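You operate a simulated robot arm through the tools that you are given. There is no shell and no other tool. Be economical: measure what you need, move in short steps, check, and stop when the job is done.

You run a simulated robot arm. Do the job below in one go: nothing can be reset, and whatever is moved stays where it is left.

JOB
The maroon trainer won't start. Find what is wrong and get it running.
Fine: look at the black clamp, the fuel tap and the four coil plugs; push a plug on only with the ignition off; leave the rest alone.

The check looks at the end state, three seconds after you hand in, the way a careful person would. Anything else that was tipped, shoved, dropped, spilled or broken makes it a failure.

ROBOT AND FRAMES
A 6-joint arm with a two-finger parallel gripper, fixed in place. Base frame: the origin is at the foot of the arm, x ahead of it, y to its left, z up. Readings come in mm, degrees, newtons and seconds.
With the tool pointing down near the work surface it reaches from about 140 to 800 mm from the base axis. Its first joint turns from -166.0 to 166.0 degrees. Payload 3.91 kg.
The tool frame sits at the grasp point between the pads (the TCP): z along the fingers, y along the line on which they close. The tips reach 30 mm beyond it. The gripper opens to 110 mm. The fingers are 20 mm wide and 10 mm thick; the gripper's body (48 by 112 mm) begins 55 mm behind the TCP.
Orientation is that of the tool frame in the base frame, as a unit quaternion [w, x, y, z]. With the fingers straight down and closing along the base's y, the tool's x points along the base's -x, its y along +y and its z along -z.

CONTROLS
- The arm moves only by the tool nudge_tool. Its argument "rows" is a list of rows, each an object of numbers (a shift or turn left out is 0, a gripper value left out holds the last): "wx", "wy", "wz": the turn, a rotation vector about the tool's x, y, z in degrees; "x", "y", "z": the shift along the tool's x, y, z in mm; "claw": the closure in counts, from 0 (fully open) to 255 (shut). In form: [{"wx": .., "wy": .., "wz": .., "x": .., "y": .., "z": .., "claw": ..}, ...]. A call has 1 to 20 rows; each row shifts and turns the commanded pose from where the row before left it, along the tool's axes as they then stand. Rows are played at 5 a second. More than 50 mm and 8.6 degrees between two rows, or a gripper value outside its range, and nothing of the call is played. A pose out of reach is approached as far as the arm can. The call stops where the force on the tool passes 90 N (or 10 N more than at its start, if that is more) or the arm is blocked; 0.2 s more then pass. Each finger travels about 108 mm/s and halts on what it meets, pressing with about 32 N; the grip force reading is that of the motor and also rises with nothing between the fingers. The clock runs only during rows and for 0.2 s after the last one: add rows that do not move to give the fingers time. The reply holds the time, the measured pose of the TCP, the force on the tool along the base axes, the opening and the grip force, in the units named above and with some noise.
- Cameras (640 x 400 px; columns grow to the right, rows downward): "scene" is fixed at [220.5, -648.8, 1573.8]; the picture's right is [0.77, -0.63, 0.00], its down [-0.47, -0.58, -0.67] and it looks along [0.42, 0.51, -0.75] (base axes); focal length 255 px, centre (320, 200). "wrist" rides on the gripper at [77, 7, -114] in the tool frame; the picture's right is [-0.09, 1.00, 0.00], its down [-0.80, -0.07, -0.59] and it looks along [-0.59, -0.05, 0.80] (tool axes); focal length 270 px, centre (320, 200). There is no depth. A picture from a camera that has moved, and an enlarged one, comes with that camera's place and axes in the base frame and with its lens.
- get_image(camera): a new picture of that camera. No time passes.
- lift_body(by): slides the trunk up (or, below 0, down) by that many mm; the arm rides with it, the base frame stays. It gives what a move gives, with no picture.
- enlarge(camera, box): a new picture of the part [left, top, right, bottom] of that camera's present view, enlarged. No time passes.
- sign_off(): hands the job in; it is judged then, once.

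Go step by step. Nothing tells you positions but the pictures and the camera data: compare them with the known pose of the tool, close in by small moves and look again before you grip or let go. The budget is 120 turns and 76 pictures, counting those below and the enlarged ones. Unless the task says otherwise, let go and move clear before handing in, and close with one line.

The tools are called as a command line: name --argument value ..., lists and objects as JSON in quotes. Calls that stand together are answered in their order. nudge_tool: Moves the arm, as the interface text tells. Its arguments: {"type":"object","properties":{"rows":{"type":"array"}},"required":["rows"]} The other tools are called the same way: lift_body (by) slides the trunk up or down; get_image (camera) takes a picture; enlarge (camera, box) takes an enlarged picture of a part of a camera's view; sign_off () hands the job in.

At the start:

```text
time_s: 0.0
ee_pos: [433.1, 63.5, 1217.4]
tool_rot: [0.0, 0.0, 1.0, 0.0]
force: [0.1, -0.5, 0.6]
gripper_width: 110.2
gripper_force: 0.1
trunk travel left (down, up): [-475.0, 65.0]
```

scene: 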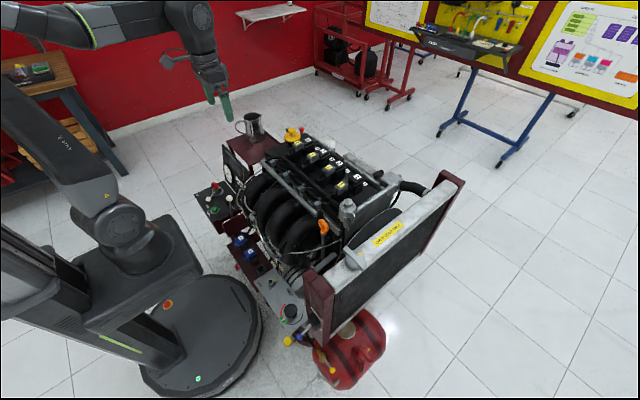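
wrist: 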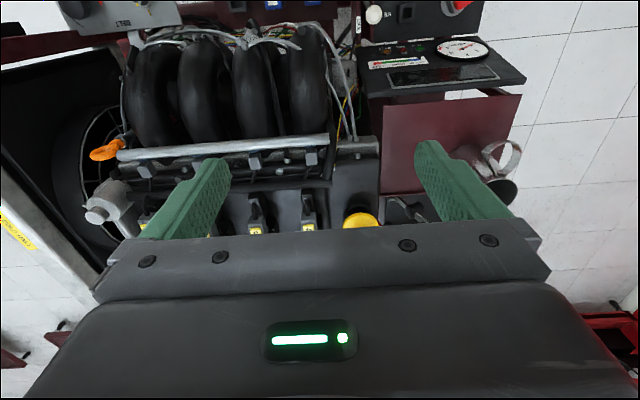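

I see the engine trainer with a row of coil plugs, a control panel, a battery area and a fuel can. I'll look closer at the parts before moving.

enlarge --camera "scene" --box '[270, 120, 400, 210]'

enlarge --camera "scene" --box '[190, 170, 290, 240]'

enlarge --camera "scene" --box '[220, 225, 400, 395]'

enlarge --camera "wrist" --box '[340, 0, 540, 120]'

```text
4.44 times, centred on (335, 165) of scene
camera zoom: at [220.5, -648.8, 1573.8], right [0.77, -0.63, 0.0], down [-0.47, -0.58, -0.67], along [0.42, 0.51, -0.75], focal length 1135 px, centre (253, 356)
```

zoom: 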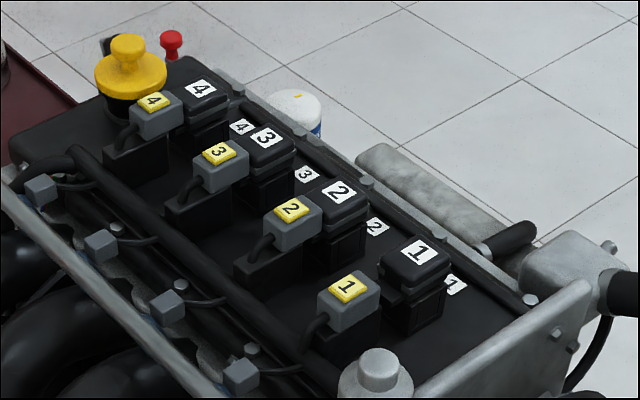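

```text
5.71 times, centred on (240, 205) of scene
camera zoom: at [220.5, -648.8, 1573.8], right [0.77, -0.63, 0.0], down [-0.47, -0.58, -0.67], along [0.42, 0.51, -0.75], focal length 1460 px, centre (777, 171)
```

zoom: 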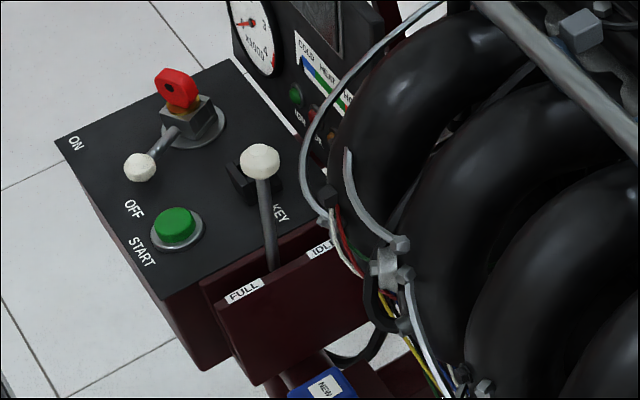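

```text
2.35 times, centred on (310, 310) of scene
camera zoom: at [220.5, -648.8, 1573.8], right [0.77, -0.63, 0.0], down [-0.47, -0.58, -0.67], along [0.42, 0.51, -0.75], focal length 601 px, centre (344, -59)
```

zoom: 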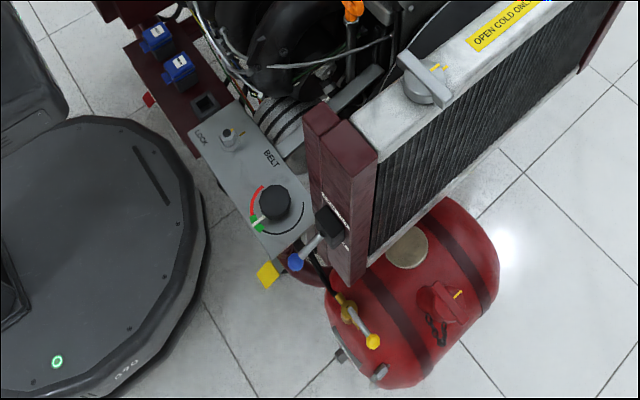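

```text
3.20 times, centred on (440, 60) of wrist
camera zoom: at [355.9, 69.5, 1332.7], right [0.09, 1.0, 0.0], down [0.8, -0.07, 0.59], along [0.59, -0.05, -0.8], focal length 865 px, centre (-64, 648)
```

zoom: 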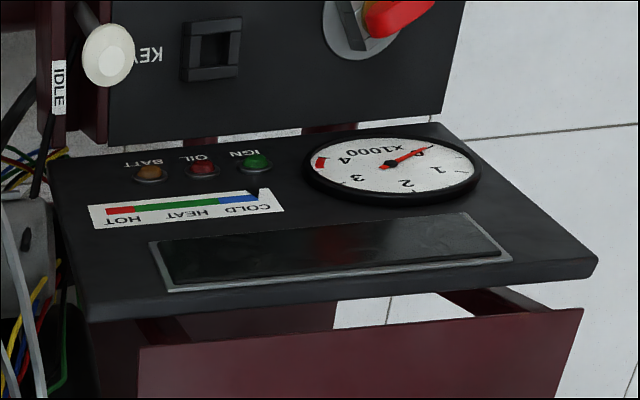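

Plug 1 looks like it sits back from its coil, while 2–4 look seated. I need closer views of the panel, battery/clamp and tap.

enlarge --camera "scene" --box '[200, 172, 240, 222]'

enlarge --camera "scene" --box '[280, 290, 360, 390]'

enlarge --camera "scene" --box '[220, 225, 310, 330]'

enlarge --camera "scene" --box '[215, 100, 315, 190]'

enlarge --camera "wrist" --box '[0, 0, 320, 240]'

```text
8.00 times, centred on (220, 197) of scene
camera zoom: at [220.5, -648.8, 1573.8], right [0.77, -0.63, 0.0], down [-0.47, -0.58, -0.67], along [0.42, 0.51, -0.75], focal length 2043 px, centre (1120, 224)
```

zoom: 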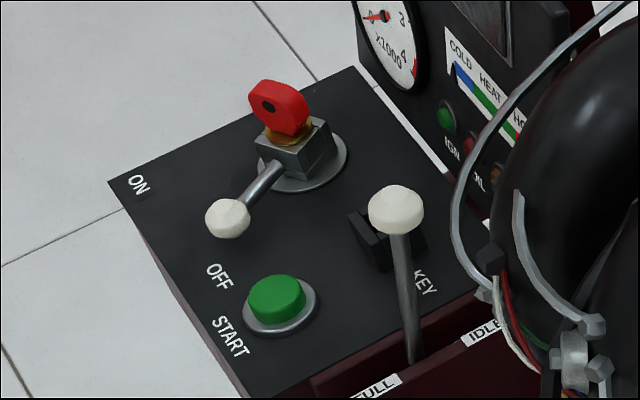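

```text
4.00 times, centred on (320, 340) of scene
camera zoom: at [220.5, -648.8, 1573.8], right [0.77, -0.63, 0.0], down [-0.47, -0.58, -0.67], along [0.42, 0.51, -0.75], focal length 1022 px, centre (320, -360)
```

zoom: 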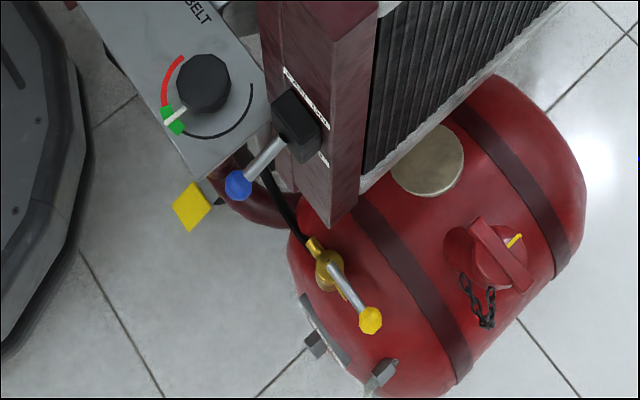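

```text
3.81 times, centred on (265, 278) of scene
camera zoom: at [220.5, -648.8, 1573.8], right [0.77, -0.63, 0.0], down [-0.47, -0.58, -0.67], along [0.42, 0.51, -0.75], focal length 973 px, centre (530, -95)
```

zoom: 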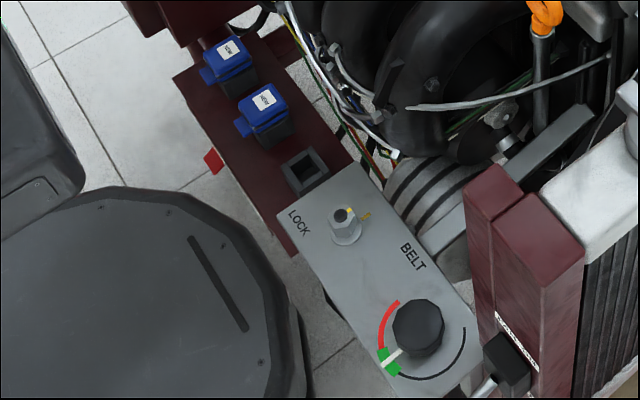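

```text
4.44 times, centred on (265, 145) of scene
camera zoom: at [220.5, -648.8, 1573.8], right [0.77, -0.63, 0.0], down [-0.47, -0.58, -0.67], along [0.42, 0.51, -0.75], focal length 1135 px, centre (564, 444)
```

zoom: 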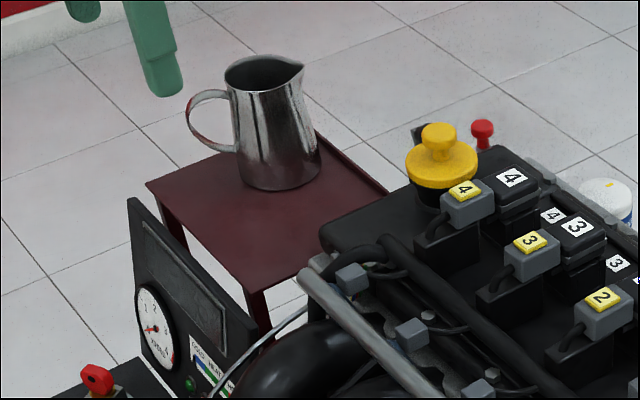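

```text
1.67 times, centred on (160, 120) of wrist
camera zoom: at [355.9, 69.5, 1332.7], right [0.09, 1.0, 0.0], down [0.8, -0.07, 0.59], along [0.59, -0.05, -0.8], focal length 450 px, centre (587, 333)
```

zoom: 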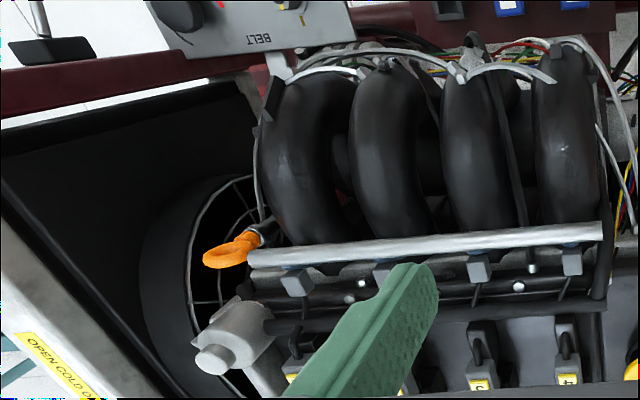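

The oil cap triangulates near (704, 122, 950), so the plugs are around x≈700, z≈920. Something black and something red sit behind the engine, so I'll move the wrist camera forward at this height to see them.

nudge_tool --rows '[{"x": -40}, {"x": -40}, {"x": -40}, {"x": -40}, {"x": -40}]'

get_image --camera "wrist"

```text
time_s: 1.2
ee_pos: [634.0, 63.3, 1216.4]
tool_rot: [-0.001, 0.001, 1.0, 0.0]
force: [0.5, -0.1, 0.0]
gripper_width: 109.9
gripper_force: 0.0
trunk travel left (down, up): [-475.0, 65.0]
```

```text
64 pictures are left
camera wrist: at [557.2, 69.2, 1331.7], right [0.09, 1.0, 0.0], down [0.8, -0.07, 0.59], along [0.59, -0.05, -0.8], focal length 270 px, centre (320, 200)
```

wrist: 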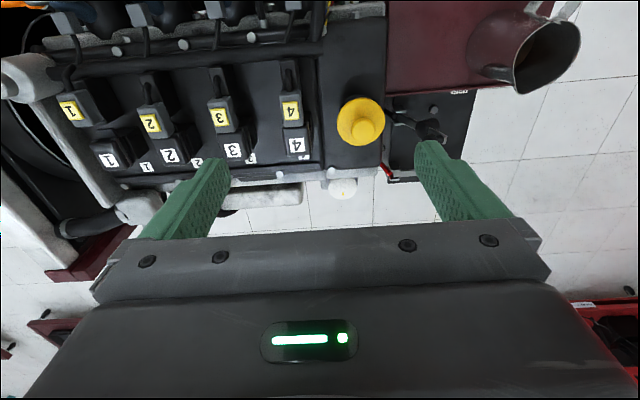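

enlarge --camera "wrist" --box '[370, 80, 480, 190]'

enlarge --camera "wrist" --box '[40, 60, 330, 190]'

```text
3.64 times, centred on (425, 135) of wrist
camera zoom: at [557.2, 69.2, 1331.7], right [0.09, 1.0, 0.0], down [0.8, -0.07, 0.59], along [0.59, -0.05, -0.8], focal length 983 px, centre (-62, 436)
```

zoom: 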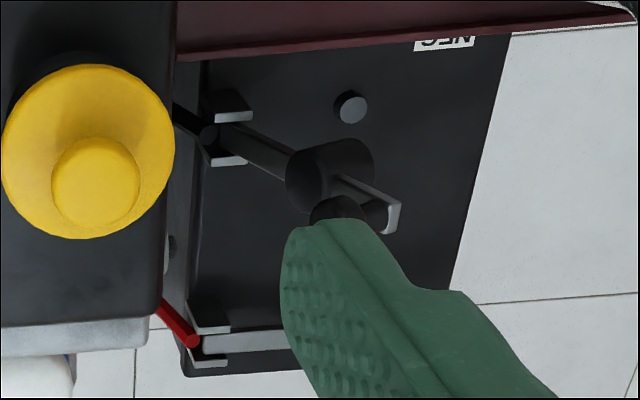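

```text
2.21 times, centred on (185, 125) of wrist
camera zoom: at [557.2, 69.2, 1331.7], right [0.09, 1.0, 0.0], down [0.8, -0.07, 0.59], along [0.59, -0.05, -0.8], focal length 596 px, centre (618, 366)
```

zoom: 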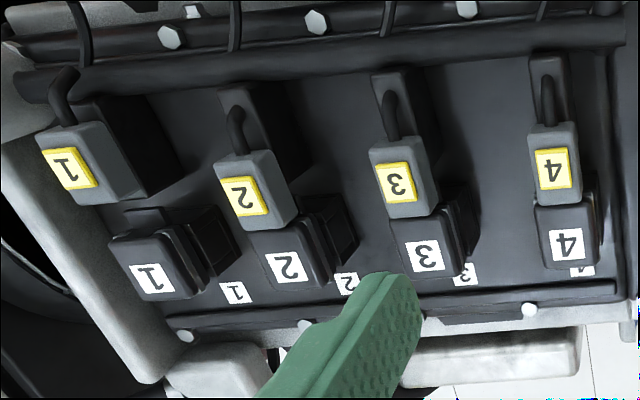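

Plug 1 is off its coil with a clear gap. The battery's black clamp looks swung off its NEG post, so I'll shift sideways to see the battery unobstructed.

nudge_tool --rows '[{"y": 40}, {"y": 40}, {"y": 40}, {"x": -30}, {"x": -20}]'

get_image --camera "wrist"

enlarge --camera "wrist" --box '[230, 20, 410, 190]'

```text
time_s: 2.4
ee_pos: [684.0, 184.1, 1217.2]
tool_rot: [-0.001, 0.0, 1.0, 0.0]
force: [-0.8, -0.1, -0.2]
gripper_width: 110.0
gripper_force: 0.1
trunk travel left (down, up): [-475.0, 65.0]
```

```text
61 pictures are left
camera wrist: at [606.1, 189.5, 1332.2], right [0.09, 1.0, 0.0], down [0.8, -0.07, 0.59], along [0.59, -0.05, -0.8], focal length 270 px, centre (320, 200)
```

wrist: 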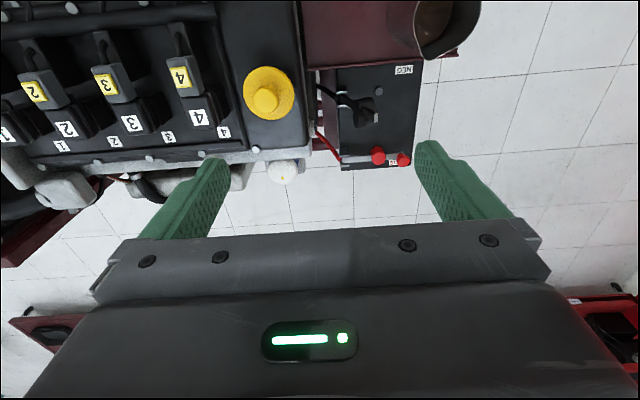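

```text
2.35 times, centred on (320, 105) of wrist
camera zoom: at [606.1, 189.5, 1332.2], right [0.09, 1.0, 0.0], down [0.8, -0.07, 0.59], along [0.59, -0.05, -0.8], focal length 636 px, centre (320, 424)
```

zoom: 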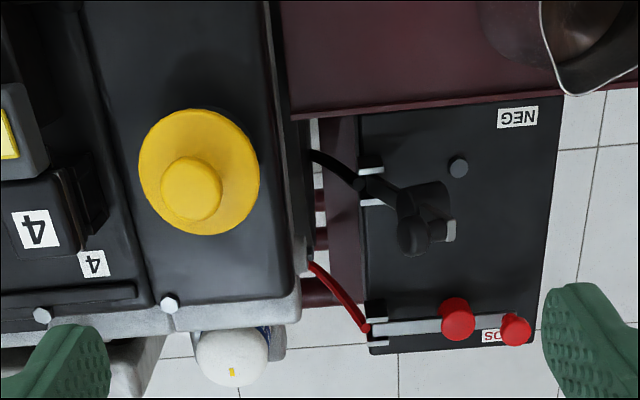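

The battery top is near z≈750, with the NEG post at about (766, 299) and the POS post at about (899, 299). I'll zoom in hard on the black clamp.

enlarge --camera "wrist" --box '[330, 65, 400, 130]'

enlarge --camera "wrist" --box '[330, 125, 420, 175]'

enlarge --camera "scene" --box '[280, 110, 320, 140]'

```text
6.15 times, centred on (365, 98) of wrist
camera zoom: at [606.1, 189.5, 1332.2], right [0.09, 1.0, 0.0], down [0.8, -0.07, 0.59], along [0.59, -0.05, -0.8], focal length 1663 px, centre (43, 831)
```

zoom: 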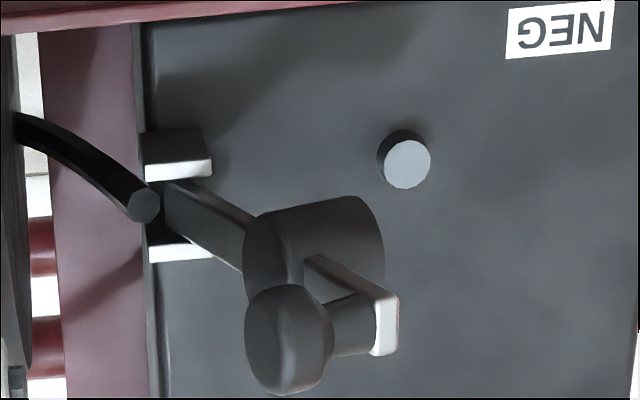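

```text
7.11 times, centred on (375, 150) of wrist
camera zoom: at [606.1, 189.5, 1332.2], right [0.09, 1.0, 0.0], down [0.8, -0.07, 0.59], along [0.59, -0.05, -0.8], focal length 1922 px, centre (-71, 556)
```

zoom: 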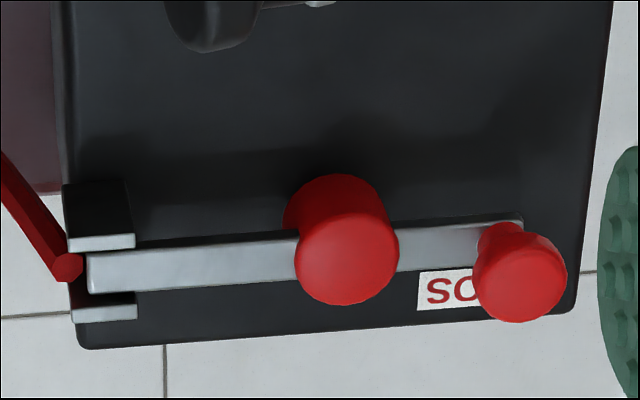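

```text
13.33 times, centred on (300, 125) of scene
camera zoom: at [220.5, -648.8, 1573.8], right [0.77, -0.63, 0.0], down [-0.47, -0.58, -0.67], along [0.42, 0.51, -0.75], focal length 3406 px, centre (587, 1200)
```

zoom: 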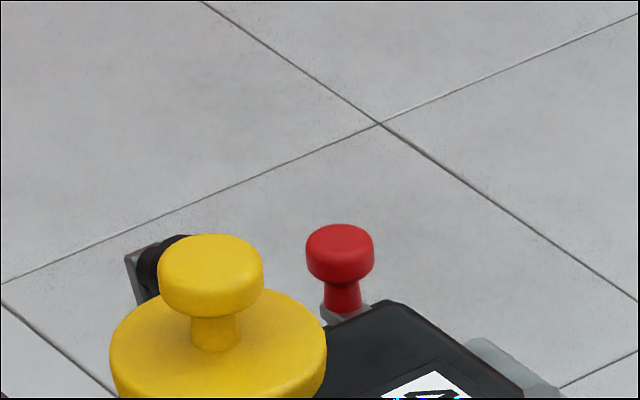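

The black clamp's arm is tipped up on a hinge at about y≈195, z≈750. Its knob is near (766, 250, 900) and it has to swing down in +y onto the NEG post. I'll turn the gripper 90° to keep the camera clear of the jug (rim near (640, 325, 988)).

nudge_tool --rows '[{"wz": 8.2}, {"wz": 8.2}, {"wz": 8.2}, {"wz": 8.2}, {"wz": 8.2}, {"wz": 8.2}, {"wz": 8.2}, {"wz": 8.2}, {"wz": 8.2}, {"wz": 8.2}, {"wz": 8}, {"y": 40, "claw": 255}, {"y": 40}, {"claw": 255}]'

```text
time_s: 5.4
ee_pos: [746.1, 178.5, 1211.0]
tool_rot: [0.001, 0.707, 0.707, 0.004]
force: [-1.0, 0.7, 0.0]
gripper_width: 0.1
gripper_force: 32.0
out of reach, approached as far as the arm can: row 13
trunk travel left (down, up): [-475.0, 65.0]
```

Reach runs out at this height. I'll lower the tool to see whether the reach gets longer.

nudge_tool --rows '[{"z": 50}, {"z": 50}, {"z": 40}, {"z": 0}]'

get_image --camera "scene"

```text
time_s: 6.4
ee_pos: [744.3, 179.9, 1071.1]
tool_rot: [0.001, 0.707, 0.707, 0.001]
force: [-0.5, 0.2, 0.3]
gripper_width: 0.3
gripper_force: 32.0
trunk travel left (down, up): [-475.0, 65.0]
```

```text
56 pictures are left
```

scene: 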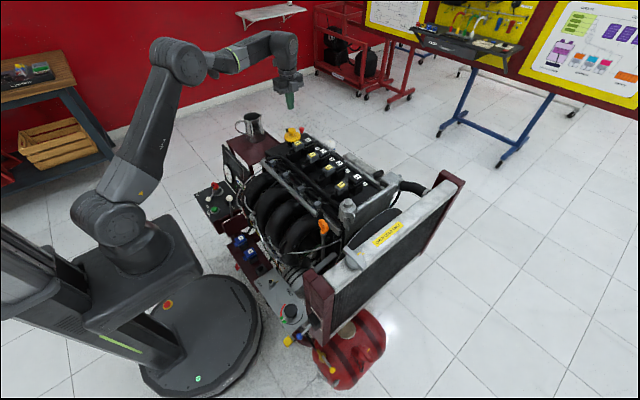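

The shoulder sits near z≈1080, so reach grows as the tool goes down. I'll step toward x=766 and y≈215 at this height, still above the clamp arm.

nudge_tool --rows '[{"y": 22}, {"x": 20}, {"x": 15}, {"z": 0}]'

get_image --camera "wrist"

```text
time_s: 7.4
ee_pos: [767.1, 214.5, 1069.9]
tool_rot: [-0.001, 0.707, 0.707, 0.0]
force: [-0.8, -0.3, 0.1]
gripper_width: 0.0
gripper_force: 32.0
trunk travel left (down, up): [-475.0, 65.0]
```

```text
55 pictures are left
camera wrist: at [773.8, 290.6, 1185.4], right [1.0, -0.09, 0.0], down [-0.07, -0.8, 0.59], along [-0.05, -0.59, -0.8], focal length 270 px, centre (320, 200)
```

wrist: 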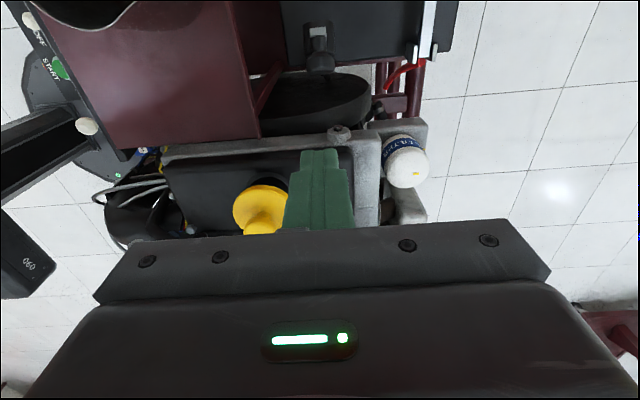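

The fingers line up with the raised knob in x. I'll back off to y≈203, go down behind the knob and check before pushing.

nudge_tool --rows '[{"x": -12}, {"z": 40}, {"z": 40}, {"z": 40}, {"z": 30}, {"z": 0}]'

get_image --camera "wrist"

enlarge --camera "scene" --box '[260, 90, 340, 150]'

```text
time_s: 8.8
ee_pos: [765.6, 202.5, 920.5]
tool_rot: [0.0, 0.707, 0.707, 0.0]
force: [-0.3, 0.1, -0.5]
gripper_width: 0.0
gripper_force: 32.1
trunk travel left (down, up): [-475.0, 65.0]
```

```text
54 pictures are left
camera wrist: at [773.2, 278.6, 1035.8], right [1.0, -0.09, 0.0], down [-0.07, -0.8, 0.59], along [-0.05, -0.59, -0.8], focal length 270 px, centre (320, 200)
```

wrist: 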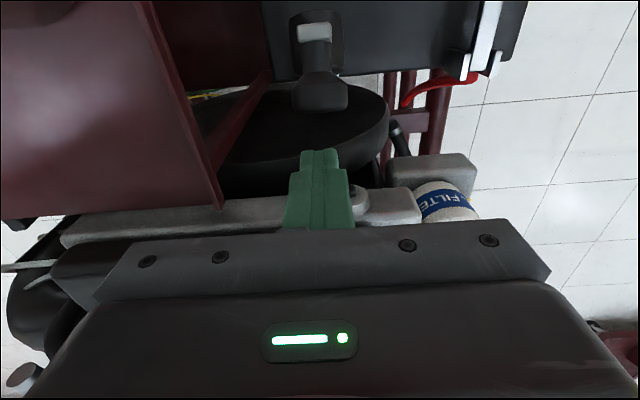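

```text
6.67 times, centred on (300, 120) of scene
camera zoom: at [220.5, -648.8, 1573.8], right [0.77, -0.63, 0.0], down [-0.47, -0.58, -0.67], along [0.42, 0.51, -0.75], focal length 1703 px, centre (453, 733)
```

zoom: 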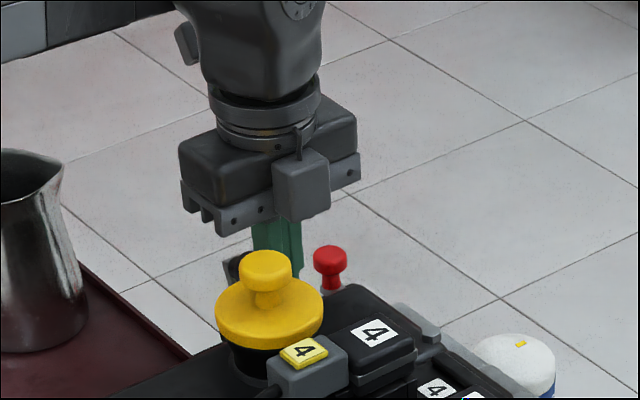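

The fingers are directly behind the knob, with clear space around them. I'll push it along its arc.

nudge_tool --rows '[{"x": 10}, {"x": 10}, {"x": 10}, {"x": 8}, {"x": 8}, {"x": 7, "z": 2}, {"x": 0}]'

get_image --camera "wrist"

```text
time_s: 10.4
ee_pos: [766.5, 255.9, 919.0]
tool_rot: [0.0, 0.707, 0.707, 0.0]
force: [0.2, -0.2, 0.2]
gripper_width: 0.1
gripper_force: 31.9
trunk travel left (down, up): [-475.0, 65.0]
```

```text
52 pictures are left
camera wrist: at [773.2, 331.0, 1033.7], right [1.0, -0.09, 0.0], down [-0.07, -0.8, 0.59], along [-0.05, -0.59, -0.8], focal length 270 px, centre (320, 200)
```

wrist: 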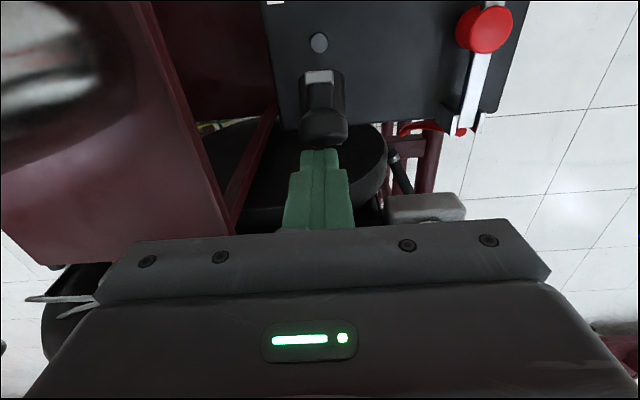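

The arm is swinging down with almost no resistance. I'll continue along the arc.

nudge_tool --rows '[{"x": 8, "z": 3}, {"x": 8, "z": 4}, {"x": 8, "z": 5}, {"x": 8, "z": 6}, {"x": 8, "z": 7}, {"x": 8, "z": 8}, {"x": 0}]'

get_image --camera "wrist"

```text
time_s: 12.0
ee_pos: [768.0, 303.5, 886.7]
tool_rot: [0.0, 0.707, 0.708, 0.0]
force: [0.1, 0.1, -0.5]
gripper_width: 0.2
gripper_force: 31.9
trunk travel left (down, up): [-475.0, 65.0]
```

```text
51 pictures are left
camera wrist: at [773.5, 379.0, 1001.2], right [1.0, -0.09, 0.0], down [-0.07, -0.8, 0.59], along [-0.05, -0.59, -0.8], focal length 270 px, centre (320, 200)
```

wrist: 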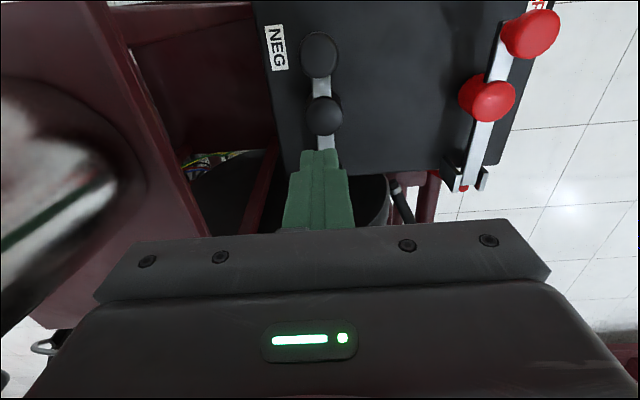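

The arm dropped onto the NEG post, and its cap and knob now match the POS side in y. I'll press down on the cap to make sure it is seated.

nudge_tool --rows '[{"z": 25}, {"z": 20}, {"z": 10}, {"z": 5}, {"z": 5}, {"z": 4}, {"z": 4}, {"z": 3}, {"z": 3}, {"z": 0}]'

```text
time_s: 14.2
ee_pos: [767.8, 302.5, 807.9]
tool_rot: [0.001, 0.708, 0.707, 0.0]
force: [-0.8, 0.5, 4.4]
gripper_width: 0.0
gripper_force: 32.1
trunk travel left (down, up): [-475.0, 65.0]
```

nudge_tool --rows '[{"z": 2}, {"z": 2}, {"z": 2}, {"z": 0}]'

get_image --camera "wrist"

```text
time_s: 15.2
ee_pos: [767.0, 303.2, 808.1]
tool_rot: [0.002, 0.707, 0.707, 0.004]
force: [4.1, 3.4, 36.6]
gripper_width: 0.1
gripper_force: 32.4
trunk travel left (down, up): [-475.0, 65.0]
```

```text
50 pictures are left
camera wrist: at [772.0, 378.7, 922.7], right [1.0, -0.09, 0.01], down [-0.08, -0.8, 0.59], along [-0.04, -0.59, -0.81], focal length 270 px, centre (320, 200)
```

wrist: 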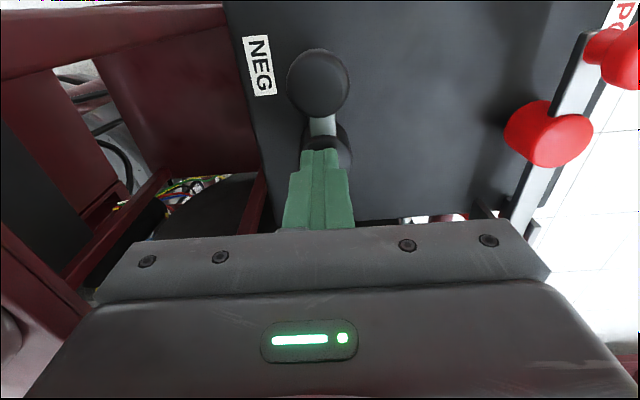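

The clamp is solidly seated: 36 N with no further travel. I'll lift clear and check the lamps on the panel.

nudge_tool --rows '[{"z": -10}, {"z": -40}, {"z": -50}, {"z": -50}, {"z": -50}, {"z": -50}, {"z": -50}, {"x": -50}, {"x": -50}, {"x": -50}]'

enlarge --camera "scene" --box '[205, 140, 270, 220]'

get_image --camera "wrist"

```text
time_s: 17.4
ee_pos: [749.4, 145.1, 1096.1]
tool_rot: [0.0, 0.707, 0.707, 0.0]
force: [0.5, 0.1, -0.3]
gripper_width: 0.1
gripper_force: 32.3
out of reach, approached as far as the arm can: row 6, 7
trunk travel left (down, up): [-475.0, 65.0]
```

```text
5.00 times, centred on (238, 180) of scene
camera zoom: at [220.5, -648.8, 1573.8], right [0.77, -0.63, 0.0], down [-0.47, -0.58, -0.67], along [0.42, 0.51, -0.75], focal length 1277 px, centre (732, 300)
```

zoom: 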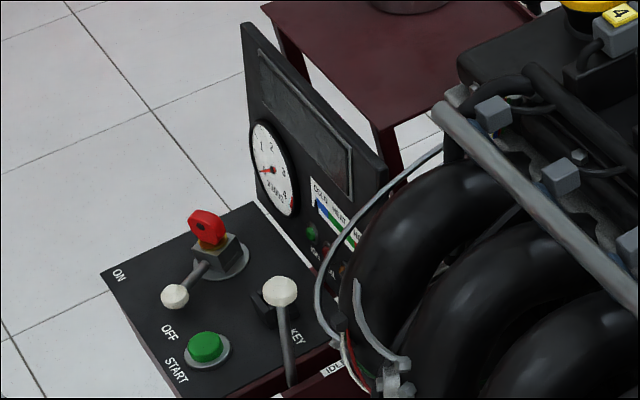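

```text
48 pictures are left
camera wrist: at [756.5, 220.9, 1211.5], right [1.0, -0.09, 0.0], down [-0.07, -0.8, 0.59], along [-0.05, -0.59, -0.8], focal length 270 px, centre (320, 200)
```

wrist: 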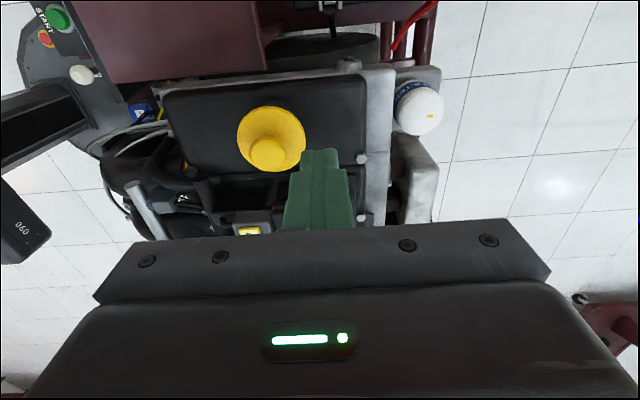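

IGN stays dark with the battery connected, which fits ignition off. I'll turn the wrist back and look straight at the panel to confirm.

nudge_tool --rows '[{"z": -20, "wz": -8.2}, {"z": -20, "wz": -8.2}, {"z": -10, "wz": -8.2}, {"wz": -8.2}, {"wz": -8.2}, {"wz": -8.2}, {"wz": -8.2}, {"wz": -8.2}, {"wz": -8.2}, {"wz": -8.2}, {"wz": -8}, {"x": 50}, {"x": 50}, {"x": 50}, {"x": 50}, {"x": 50}, {"x": 50}, {"x": 50}, {"x": 50}, {"x": 50, "y": 50}]'

get_image --camera "wrist"

```text
refused: row 20 steps farther than a row can; nothing moved
```

```text
47 pictures are left
camera wrist: at [756.5, 220.9, 1211.5], right [1.0, -0.09, 0.0], down [-0.07, -0.8, 0.59], along [-0.05, -0.59, -0.8], focal length 270 px, centre (320, 200)
```

wrist: 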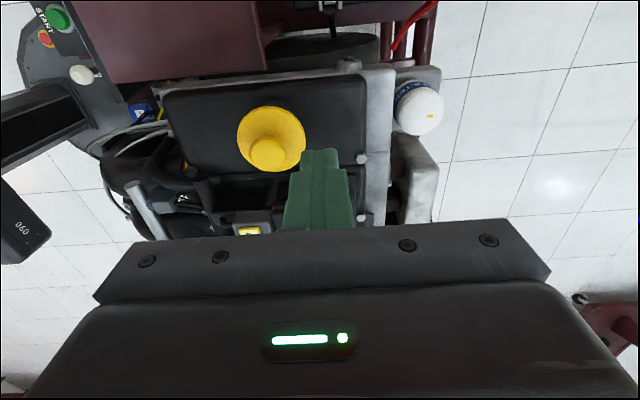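

The last row's step was too long, so the whole call was refused. I'm sending it again with shorter steps.

nudge_tool --rows '[{"z": -20, "wz": -8.2}, {"z": -20, "wz": -8.2}, {"z": -10, "wz": -8.2}, {"wz": -8.2}, {"wz": -8.2}, {"wz": -8.2}, {"wz": -8.2}, {"wz": -8.2}, {"wz": -8.2}, {"wz": -8.2}, {"wz": -8}, {"x": 49}, {"x": 49}, {"x": 49}, {"x": 49}, {"x": 49}, {"x": 49}, {"x": 49}, {"x": 49}, {"x": 49}]'

get_image --camera "wrist"

```text
time_s: 21.6
ee_pos: [310.0, 144.2, 1147.0]
tool_rot: [0.001, 0.0, 1.0, 0.0]
force: [0.5, -0.6, -0.4]
gripper_width: 0.2
gripper_force: 31.9
trunk travel left (down, up): [-475.0, 65.0]
```

```text
46 pictures are left
camera wrist: at [232.2, 150.4, 1261.3], right [0.09, 1.0, 0.0], down [0.8, -0.07, 0.6], along [0.59, -0.05, -0.8], focal length 270 px, centre (320, 200)
```

wrist: 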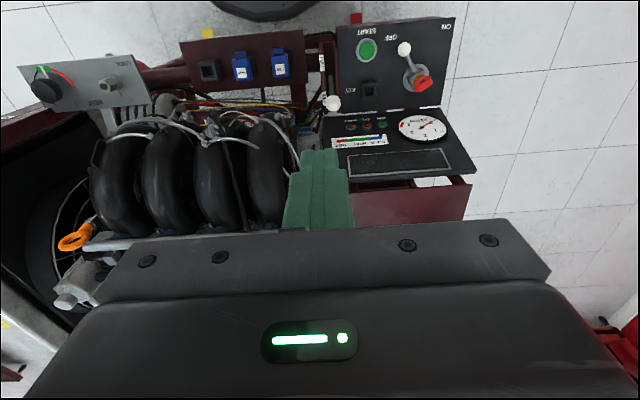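

enlarge --camera "wrist" --box '[320, 10, 480, 150]'

enlarge --camera "wrist" --box '[385, 15, 455, 100]'

```text
2.86 times, centred on (400, 80) of wrist
camera zoom: at [232.2, 150.4, 1261.3], right [0.09, 1.0, 0.0], down [0.8, -0.07, 0.6], along [0.59, -0.05, -0.8], focal length 772 px, centre (91, 543)
```

zoom: 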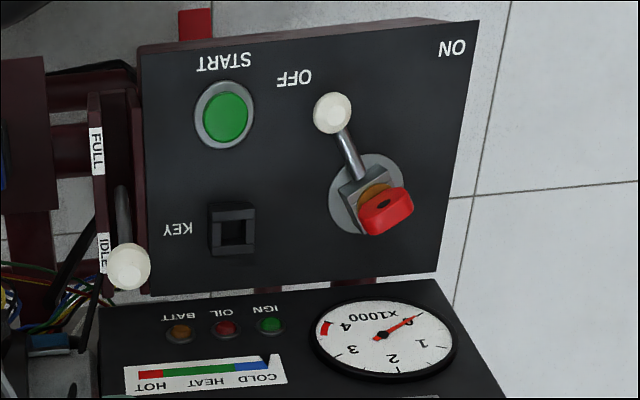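

```text
4.71 times, centred on (420, 58) of wrist
camera zoom: at [232.2, 150.4, 1261.3], right [0.09, 1.0, 0.0], down [0.8, -0.07, 0.6], along [0.59, -0.05, -0.8], focal length 1272 px, centre (-151, 871)
```

zoom: 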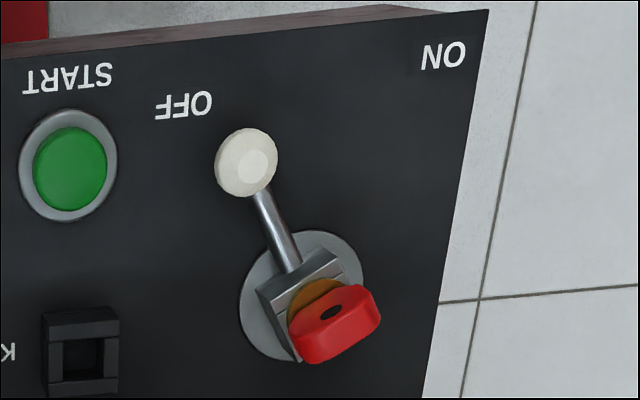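

The ignition lever is clearly at OFF, so pushing a plug on is allowed. Plug 1 sits near (637, -245, 992), about 26 mm back from the line of plugs 2–4. I'll go there for a closer view with the gripper open.

nudge_tool --rows '[{"y": -49}, {"y": -49}, {"y": -49}, {"y": -49}, {"y": -49}, {"y": -49}, {"y": -49}, {"y": -46}, {"x": -49, "claw": 100}, {"x": -49}, {"x": -49}, {"x": -49}, {"x": -49}, {"z": 0}]'

get_image --camera "wrist"

```text
time_s: 24.6
ee_pos: [556.3, -242.5, 1147.0]
tool_rot: [0.0, 0.0, 1.0, 0.001]
force: [0.1, -0.6, 0.2]
gripper_width: 66.9
gripper_force: 0.0
trunk travel left (down, up): [-475.0, 65.0]
```

```text
43 pictures are left
camera wrist: at [479.5, -236.4, 1262.2], right [0.09, 1.0, 0.0], down [0.8, -0.07, 0.59], along [0.59, -0.05, -0.8], focal length 270 px, centre (320, 200)
```

wrist: 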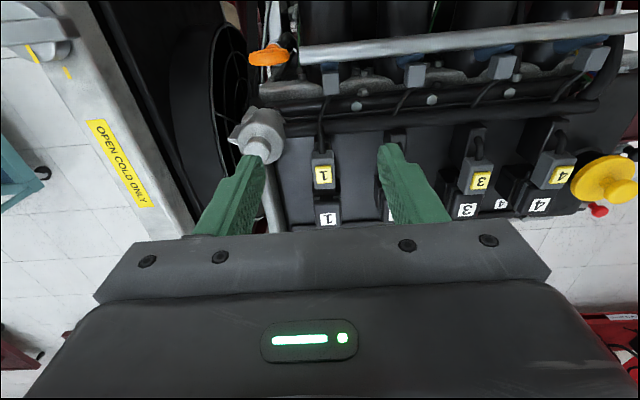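

enlarge --camera "wrist" --box '[230, 90, 410, 240]'

enlarge --camera "scene" --box '[310, 150, 380, 220]'

```text
2.67 times, centred on (320, 165) of wrist
camera zoom: at [479.5, -236.4, 1262.2], right [0.09, 1.0, 0.0], down [0.8, -0.07, 0.59], along [0.59, -0.05, -0.8], focal length 721 px, centre (320, 293)
```

zoom: 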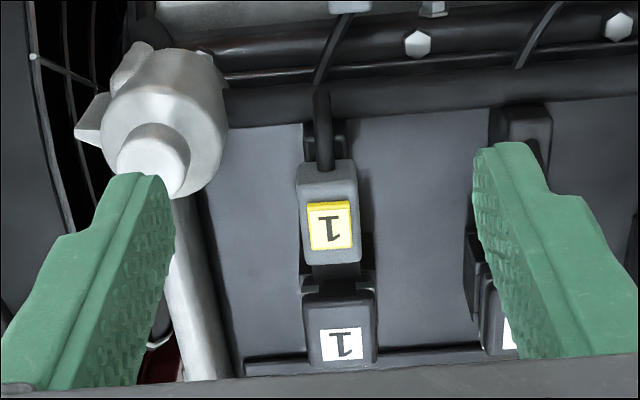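

```text
5.71 times, centred on (345, 185) of scene
camera zoom: at [220.5, -648.8, 1573.8], right [0.77, -0.63, 0.0], down [-0.47, -0.58, -0.67], along [0.42, 0.51, -0.75], focal length 1460 px, centre (177, 286)
```

zoom: 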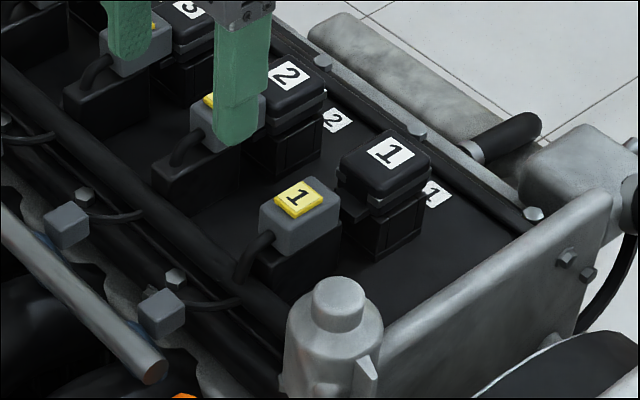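

Plug 1's label is at about (643, -247, 990). The body is about 27 mm wide and its coil is straight ahead in +x. I'll lower the open fingers around it and check before gripping.

nudge_tool --rows '[{"x": -42, "y": -2}, {"x": -42, "y": -2}, {"z": 45}, {"z": 45}, {"z": 35}, {"z": 0}]'

get_image --camera "wrist"

enlarge --camera "scene" --box '[310, 140, 390, 220]'

```text
time_s: 26.0
ee_pos: [641.4, -247.5, 1021.5]
tool_rot: [0.0, 0.001, 1.0, 0.0]
force: [0.2, -0.2, 0.4]
gripper_width: 66.9
gripper_force: 0.1
trunk travel left (down, up): [-475.0, 65.0]
```

```text
40 pictures are left
camera wrist: at [563.5, -241.3, 1136.0], right [0.09, 1.0, 0.0], down [0.8, -0.07, 0.59], along [0.59, -0.05, -0.8], focal length 270 px, centre (320, 200)
```

wrist: 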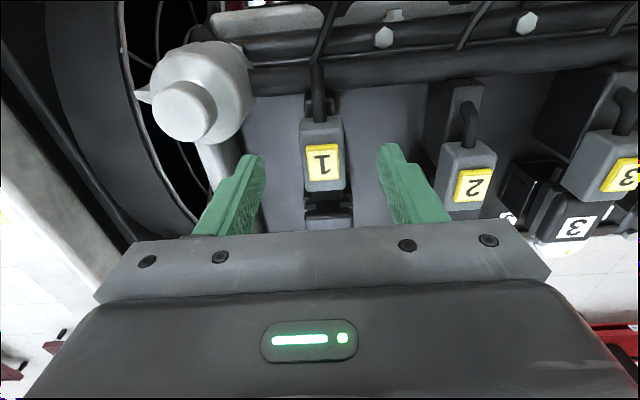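

```text
5.00 times, centred on (350, 180) of scene
camera zoom: at [220.5, -648.8, 1573.8], right [0.77, -0.63, 0.0], down [-0.47, -0.58, -0.67], along [0.42, 0.51, -0.75], focal length 1277 px, centre (170, 300)
```

zoom: 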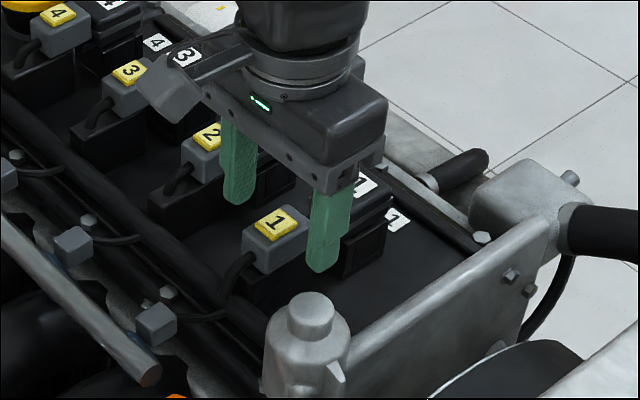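

The fingers straddle the plug centrally. I'll go down the last 22 mm, slightly toward the back of the plug, and close.

nudge_tool --rows '[{"z": 12, "x": 4}, {"z": 10}, {"claw": 160}, {"claw": 200}, {"claw": 230}, {"claw": 230}, {"claw": 230}]'

get_image --camera "wrist"

```text
time_s: 27.6
ee_pos: [636.8, -244.9, 999.1]
tool_rot: [0.0, 0.0, 1.0, -0.001]
force: [-1.2, 7.5, -1.4]
gripper_width: 25.3
gripper_force: 44.7
trunk travel left (down, up): [-475.0, 65.0]
```

```text
38 pictures are left
camera wrist: at [559.2, -239.5, 1114.3], right [0.09, 1.0, 0.0], down [0.8, -0.07, 0.59], along [0.59, -0.05, -0.8], focal length 270 px, centre (320, 200)
```

wrist: 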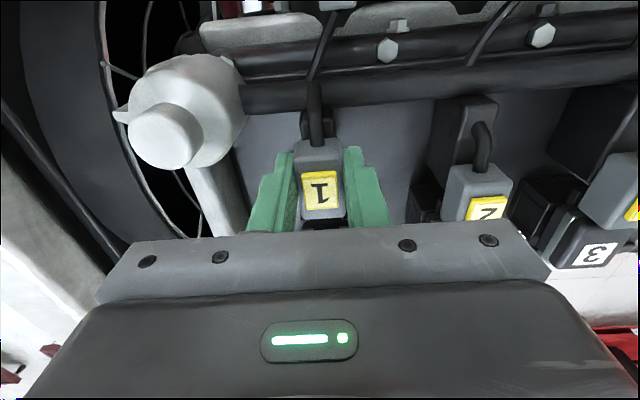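

The plug is gripped at 25 mm width with a small sideways load. I'll relieve that and push it toward the coil in small steps.

nudge_tool --rows '[{"y": 2.5}, {"x": -5}, {"x": -5}, {"x": -4}, {"x": -3}, {"x": 0}]'

```text
time_s: 29.0
ee_pos: [653.5, -245.3, 1000.6]
tool_rot: [0.0, -0.001, 1.0, 0.0]
force: [0.5, -5.8, 0.1]
gripper_width: 25.0
gripper_force: 45.1
trunk travel left (down, up): [-475.0, 65.0]
```

nudge_tool --rows '[{"y": -1}, {"x": -3}, {"x": -3}, {"x": -2}, {"x": -2}, {"x": 0}]'

enlarge --camera "scene" --box '[310, 140, 390, 220]'

get_image --camera "wrist"

```text
time_s: 30.4
ee_pos: [660.9, -244.4, 999.0]
tool_rot: [0.0, 0.0, 1.0, 0.0]
force: [-12.5, 0.1, 0.5]
gripper_width: 25.0
gripper_force: 45.0
trunk travel left (down, up): [-475.0, 65.0]
```

```text
5.00 times, centred on (350, 180) of scene
camera zoom: at [220.5, -648.8, 1573.8], right [0.77, -0.63, 0.0], down [-0.47, -0.58, -0.67], along [0.42, 0.51, -0.75], focal length 1277 px, centre (170, 300)
```

zoom: 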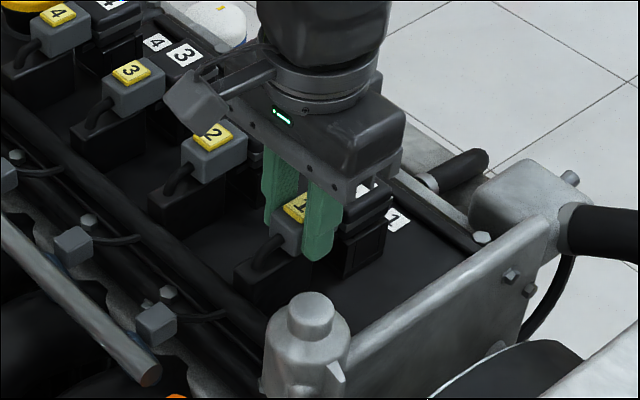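

```text
36 pictures are left
camera wrist: at [583.8, -239.5, 1114.6], right [0.09, 1.0, 0.0], down [0.8, -0.07, 0.59], along [0.59, -0.05, -0.81], focal length 270 px, centre (320, 200)
```

wrist: 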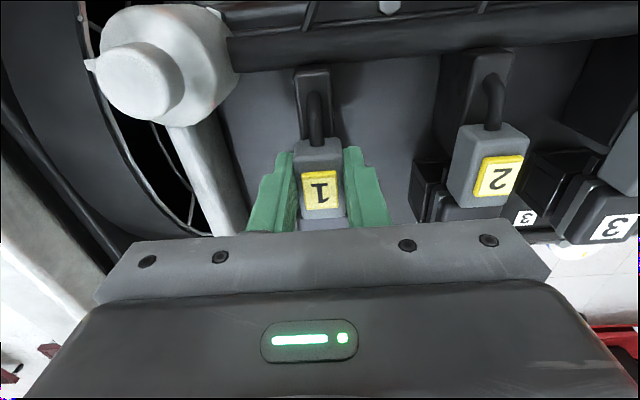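

Plug 1 is now in line with plug 2 and resistance has begun. I'll press it home.

nudge_tool --rows '[{"x": -2}, {"x": -2}, {"x": -2}, {"x": 0}]'

```text
time_s: 31.4
ee_pos: [661.8, -245.1, 999.6]
tool_rot: [-0.002, 0.001, 1.0, 0.002]
force: [-41.3, 3.1, -10.7]
gripper_width: 24.9
gripper_force: 45.1
trunk travel left (down, up): [-475.0, 65.0]
```

nudge_tool --rows '[{"x": -2}, {"x": -1}, {"x": 0}]'

get_image --camera "wrist"

```text
time_s: 32.2
ee_pos: [666.9, -244.8, 999.6]
tool_rot: [-0.003, 0.0, 1.0, 0.002]
force: [-43.2, 1.3, -8.5]
gripper_width: 25.1
gripper_force: 45.0
trunk travel left (down, up): [-475.0, 65.0]
```

```text
35 pictures are left
camera wrist: at [589.4, -239.7, 1115.8], right [0.09, 1.0, 0.0], down [0.8, -0.07, 0.59], along [0.59, -0.05, -0.81], focal length 270 px, centre (320, 200)
```

wrist: 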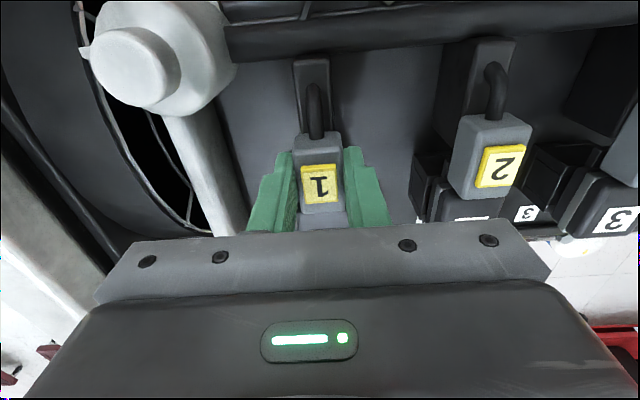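

The last 5 mm was the pads slipping along a plug that has bottomed out. I'll relax, open, lift away and check the gap.

nudge_tool --rows '[{"x": 3}, {"x": 3}, {"claw": 180}, {"claw": 120}, {"claw": 100}, {"claw": 100}, {"z": -40}, {"z": -40}, {"z": -40}, {"x": 45}, {"x": 45}]'

enlarge --camera "scene" --box '[280, 120, 380, 210]'

enlarge --camera "wrist" --box '[240, 100, 560, 250]'

```text
time_s: 34.6
ee_pos: [573.9, -245.1, 1121.3]
tool_rot: [0.0, -0.001, 1.0, 0.001]
force: [0.0, 0.2, 0.6]
gripper_width: 66.7
gripper_force: 0.1
trunk travel left (down, up): [-475.0, 65.0]
```

```text
4.44 times, centred on (330, 165) of scene
camera zoom: at [220.5, -648.8, 1573.8], right [0.77, -0.63, 0.0], down [-0.47, -0.58, -0.67], along [0.42, 0.51, -0.75], focal length 1135 px, centre (276, 356)
```

zoom: 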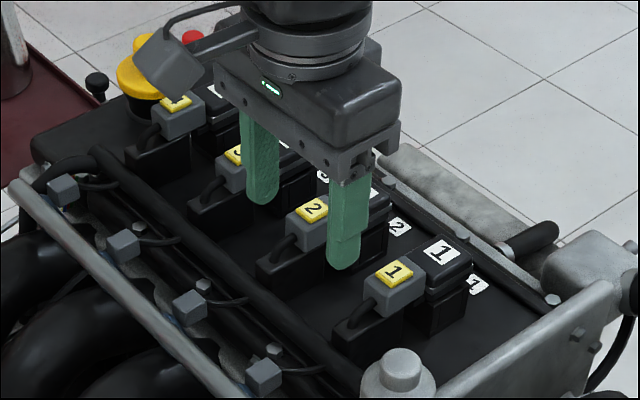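

```text
2.00 times, centred on (400, 175) of wrist
camera zoom: at [495.8, -239.4, 1235.5], right [0.09, 1.0, 0.0], down [0.8, -0.07, 0.6], along [0.59, -0.05, -0.8], focal length 541 px, centre (160, 250)
```

zoom: 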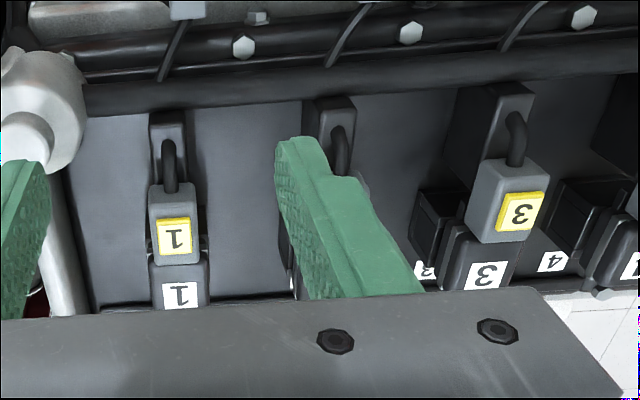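

Plug 1 is now tight against its coil like the others. Next I'll check the fuel tap on the tank at the radiator end.

nudge_tool --rows '[{"x": 45, "y": -20}, {"x": 45, "y": -20}, {"x": 45, "y": -20}, {"x": 45, "y": -20}, {"x": 45, "y": -20}, {"x": 45, "y": -20}, {"y": -45}, {"y": -45}, {"claw": 255}, {"claw": 255}]'

get_image --camera "wrist"

```text
time_s: 36.8
ee_pos: [305.7, -457.1, 1118.9]
tool_rot: [0.0, 0.0, 1.0, 0.0]
force: [0.2, 0.6, -0.2]
gripper_width: 0.0
gripper_force: 31.8
trunk travel left (down, up): [-475.0, 65.0]
```

```text
32 pictures are left
camera wrist: at [228.7, -451.1, 1234.2], right [0.09, 1.0, 0.0], down [0.8, -0.07, 0.59], along [0.59, -0.05, -0.8], focal length 270 px, centre (320, 200)
```

wrist: 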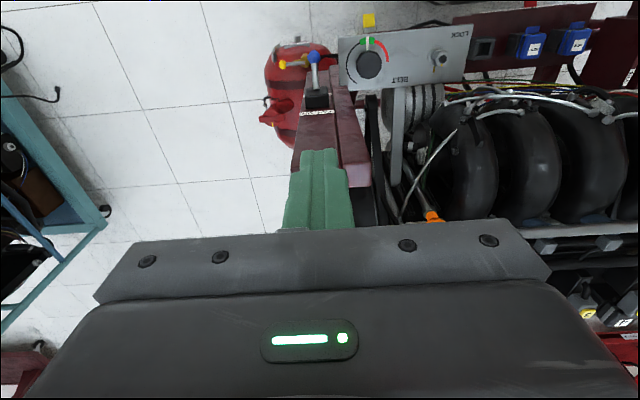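

enlarge --camera "wrist" --box '[255, 30, 355, 150]'

enlarge --camera "scene" --box '[300, 320, 370, 390]'

```text
3.33 times, centred on (305, 90) of wrist
camera zoom: at [228.7, -451.1, 1234.2], right [0.09, 1.0, 0.0], down [0.8, -0.07, 0.59], along [0.59, -0.05, -0.8], focal length 901 px, centre (370, 567)
```

zoom: 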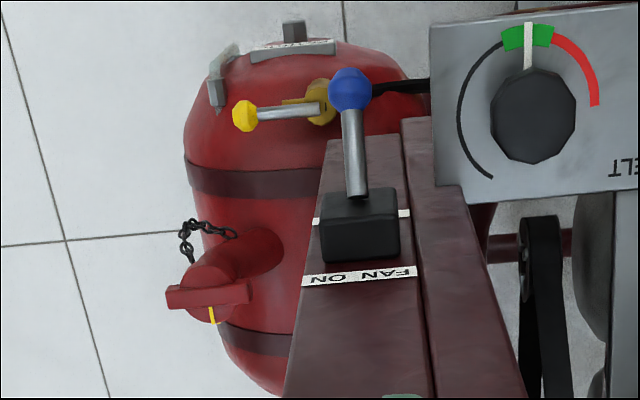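

```text
5.71 times, centred on (335, 355) of scene
camera zoom: at [220.5, -648.8, 1573.8], right [0.77, -0.63, 0.0], down [-0.47, -0.58, -0.67], along [0.42, 0.51, -0.75], focal length 1460 px, centre (234, -686)
```

zoom: 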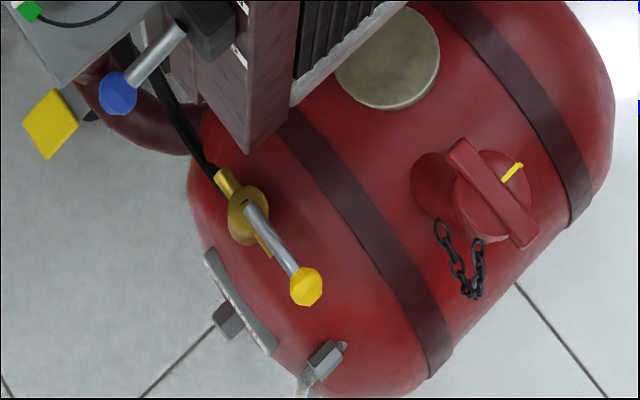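

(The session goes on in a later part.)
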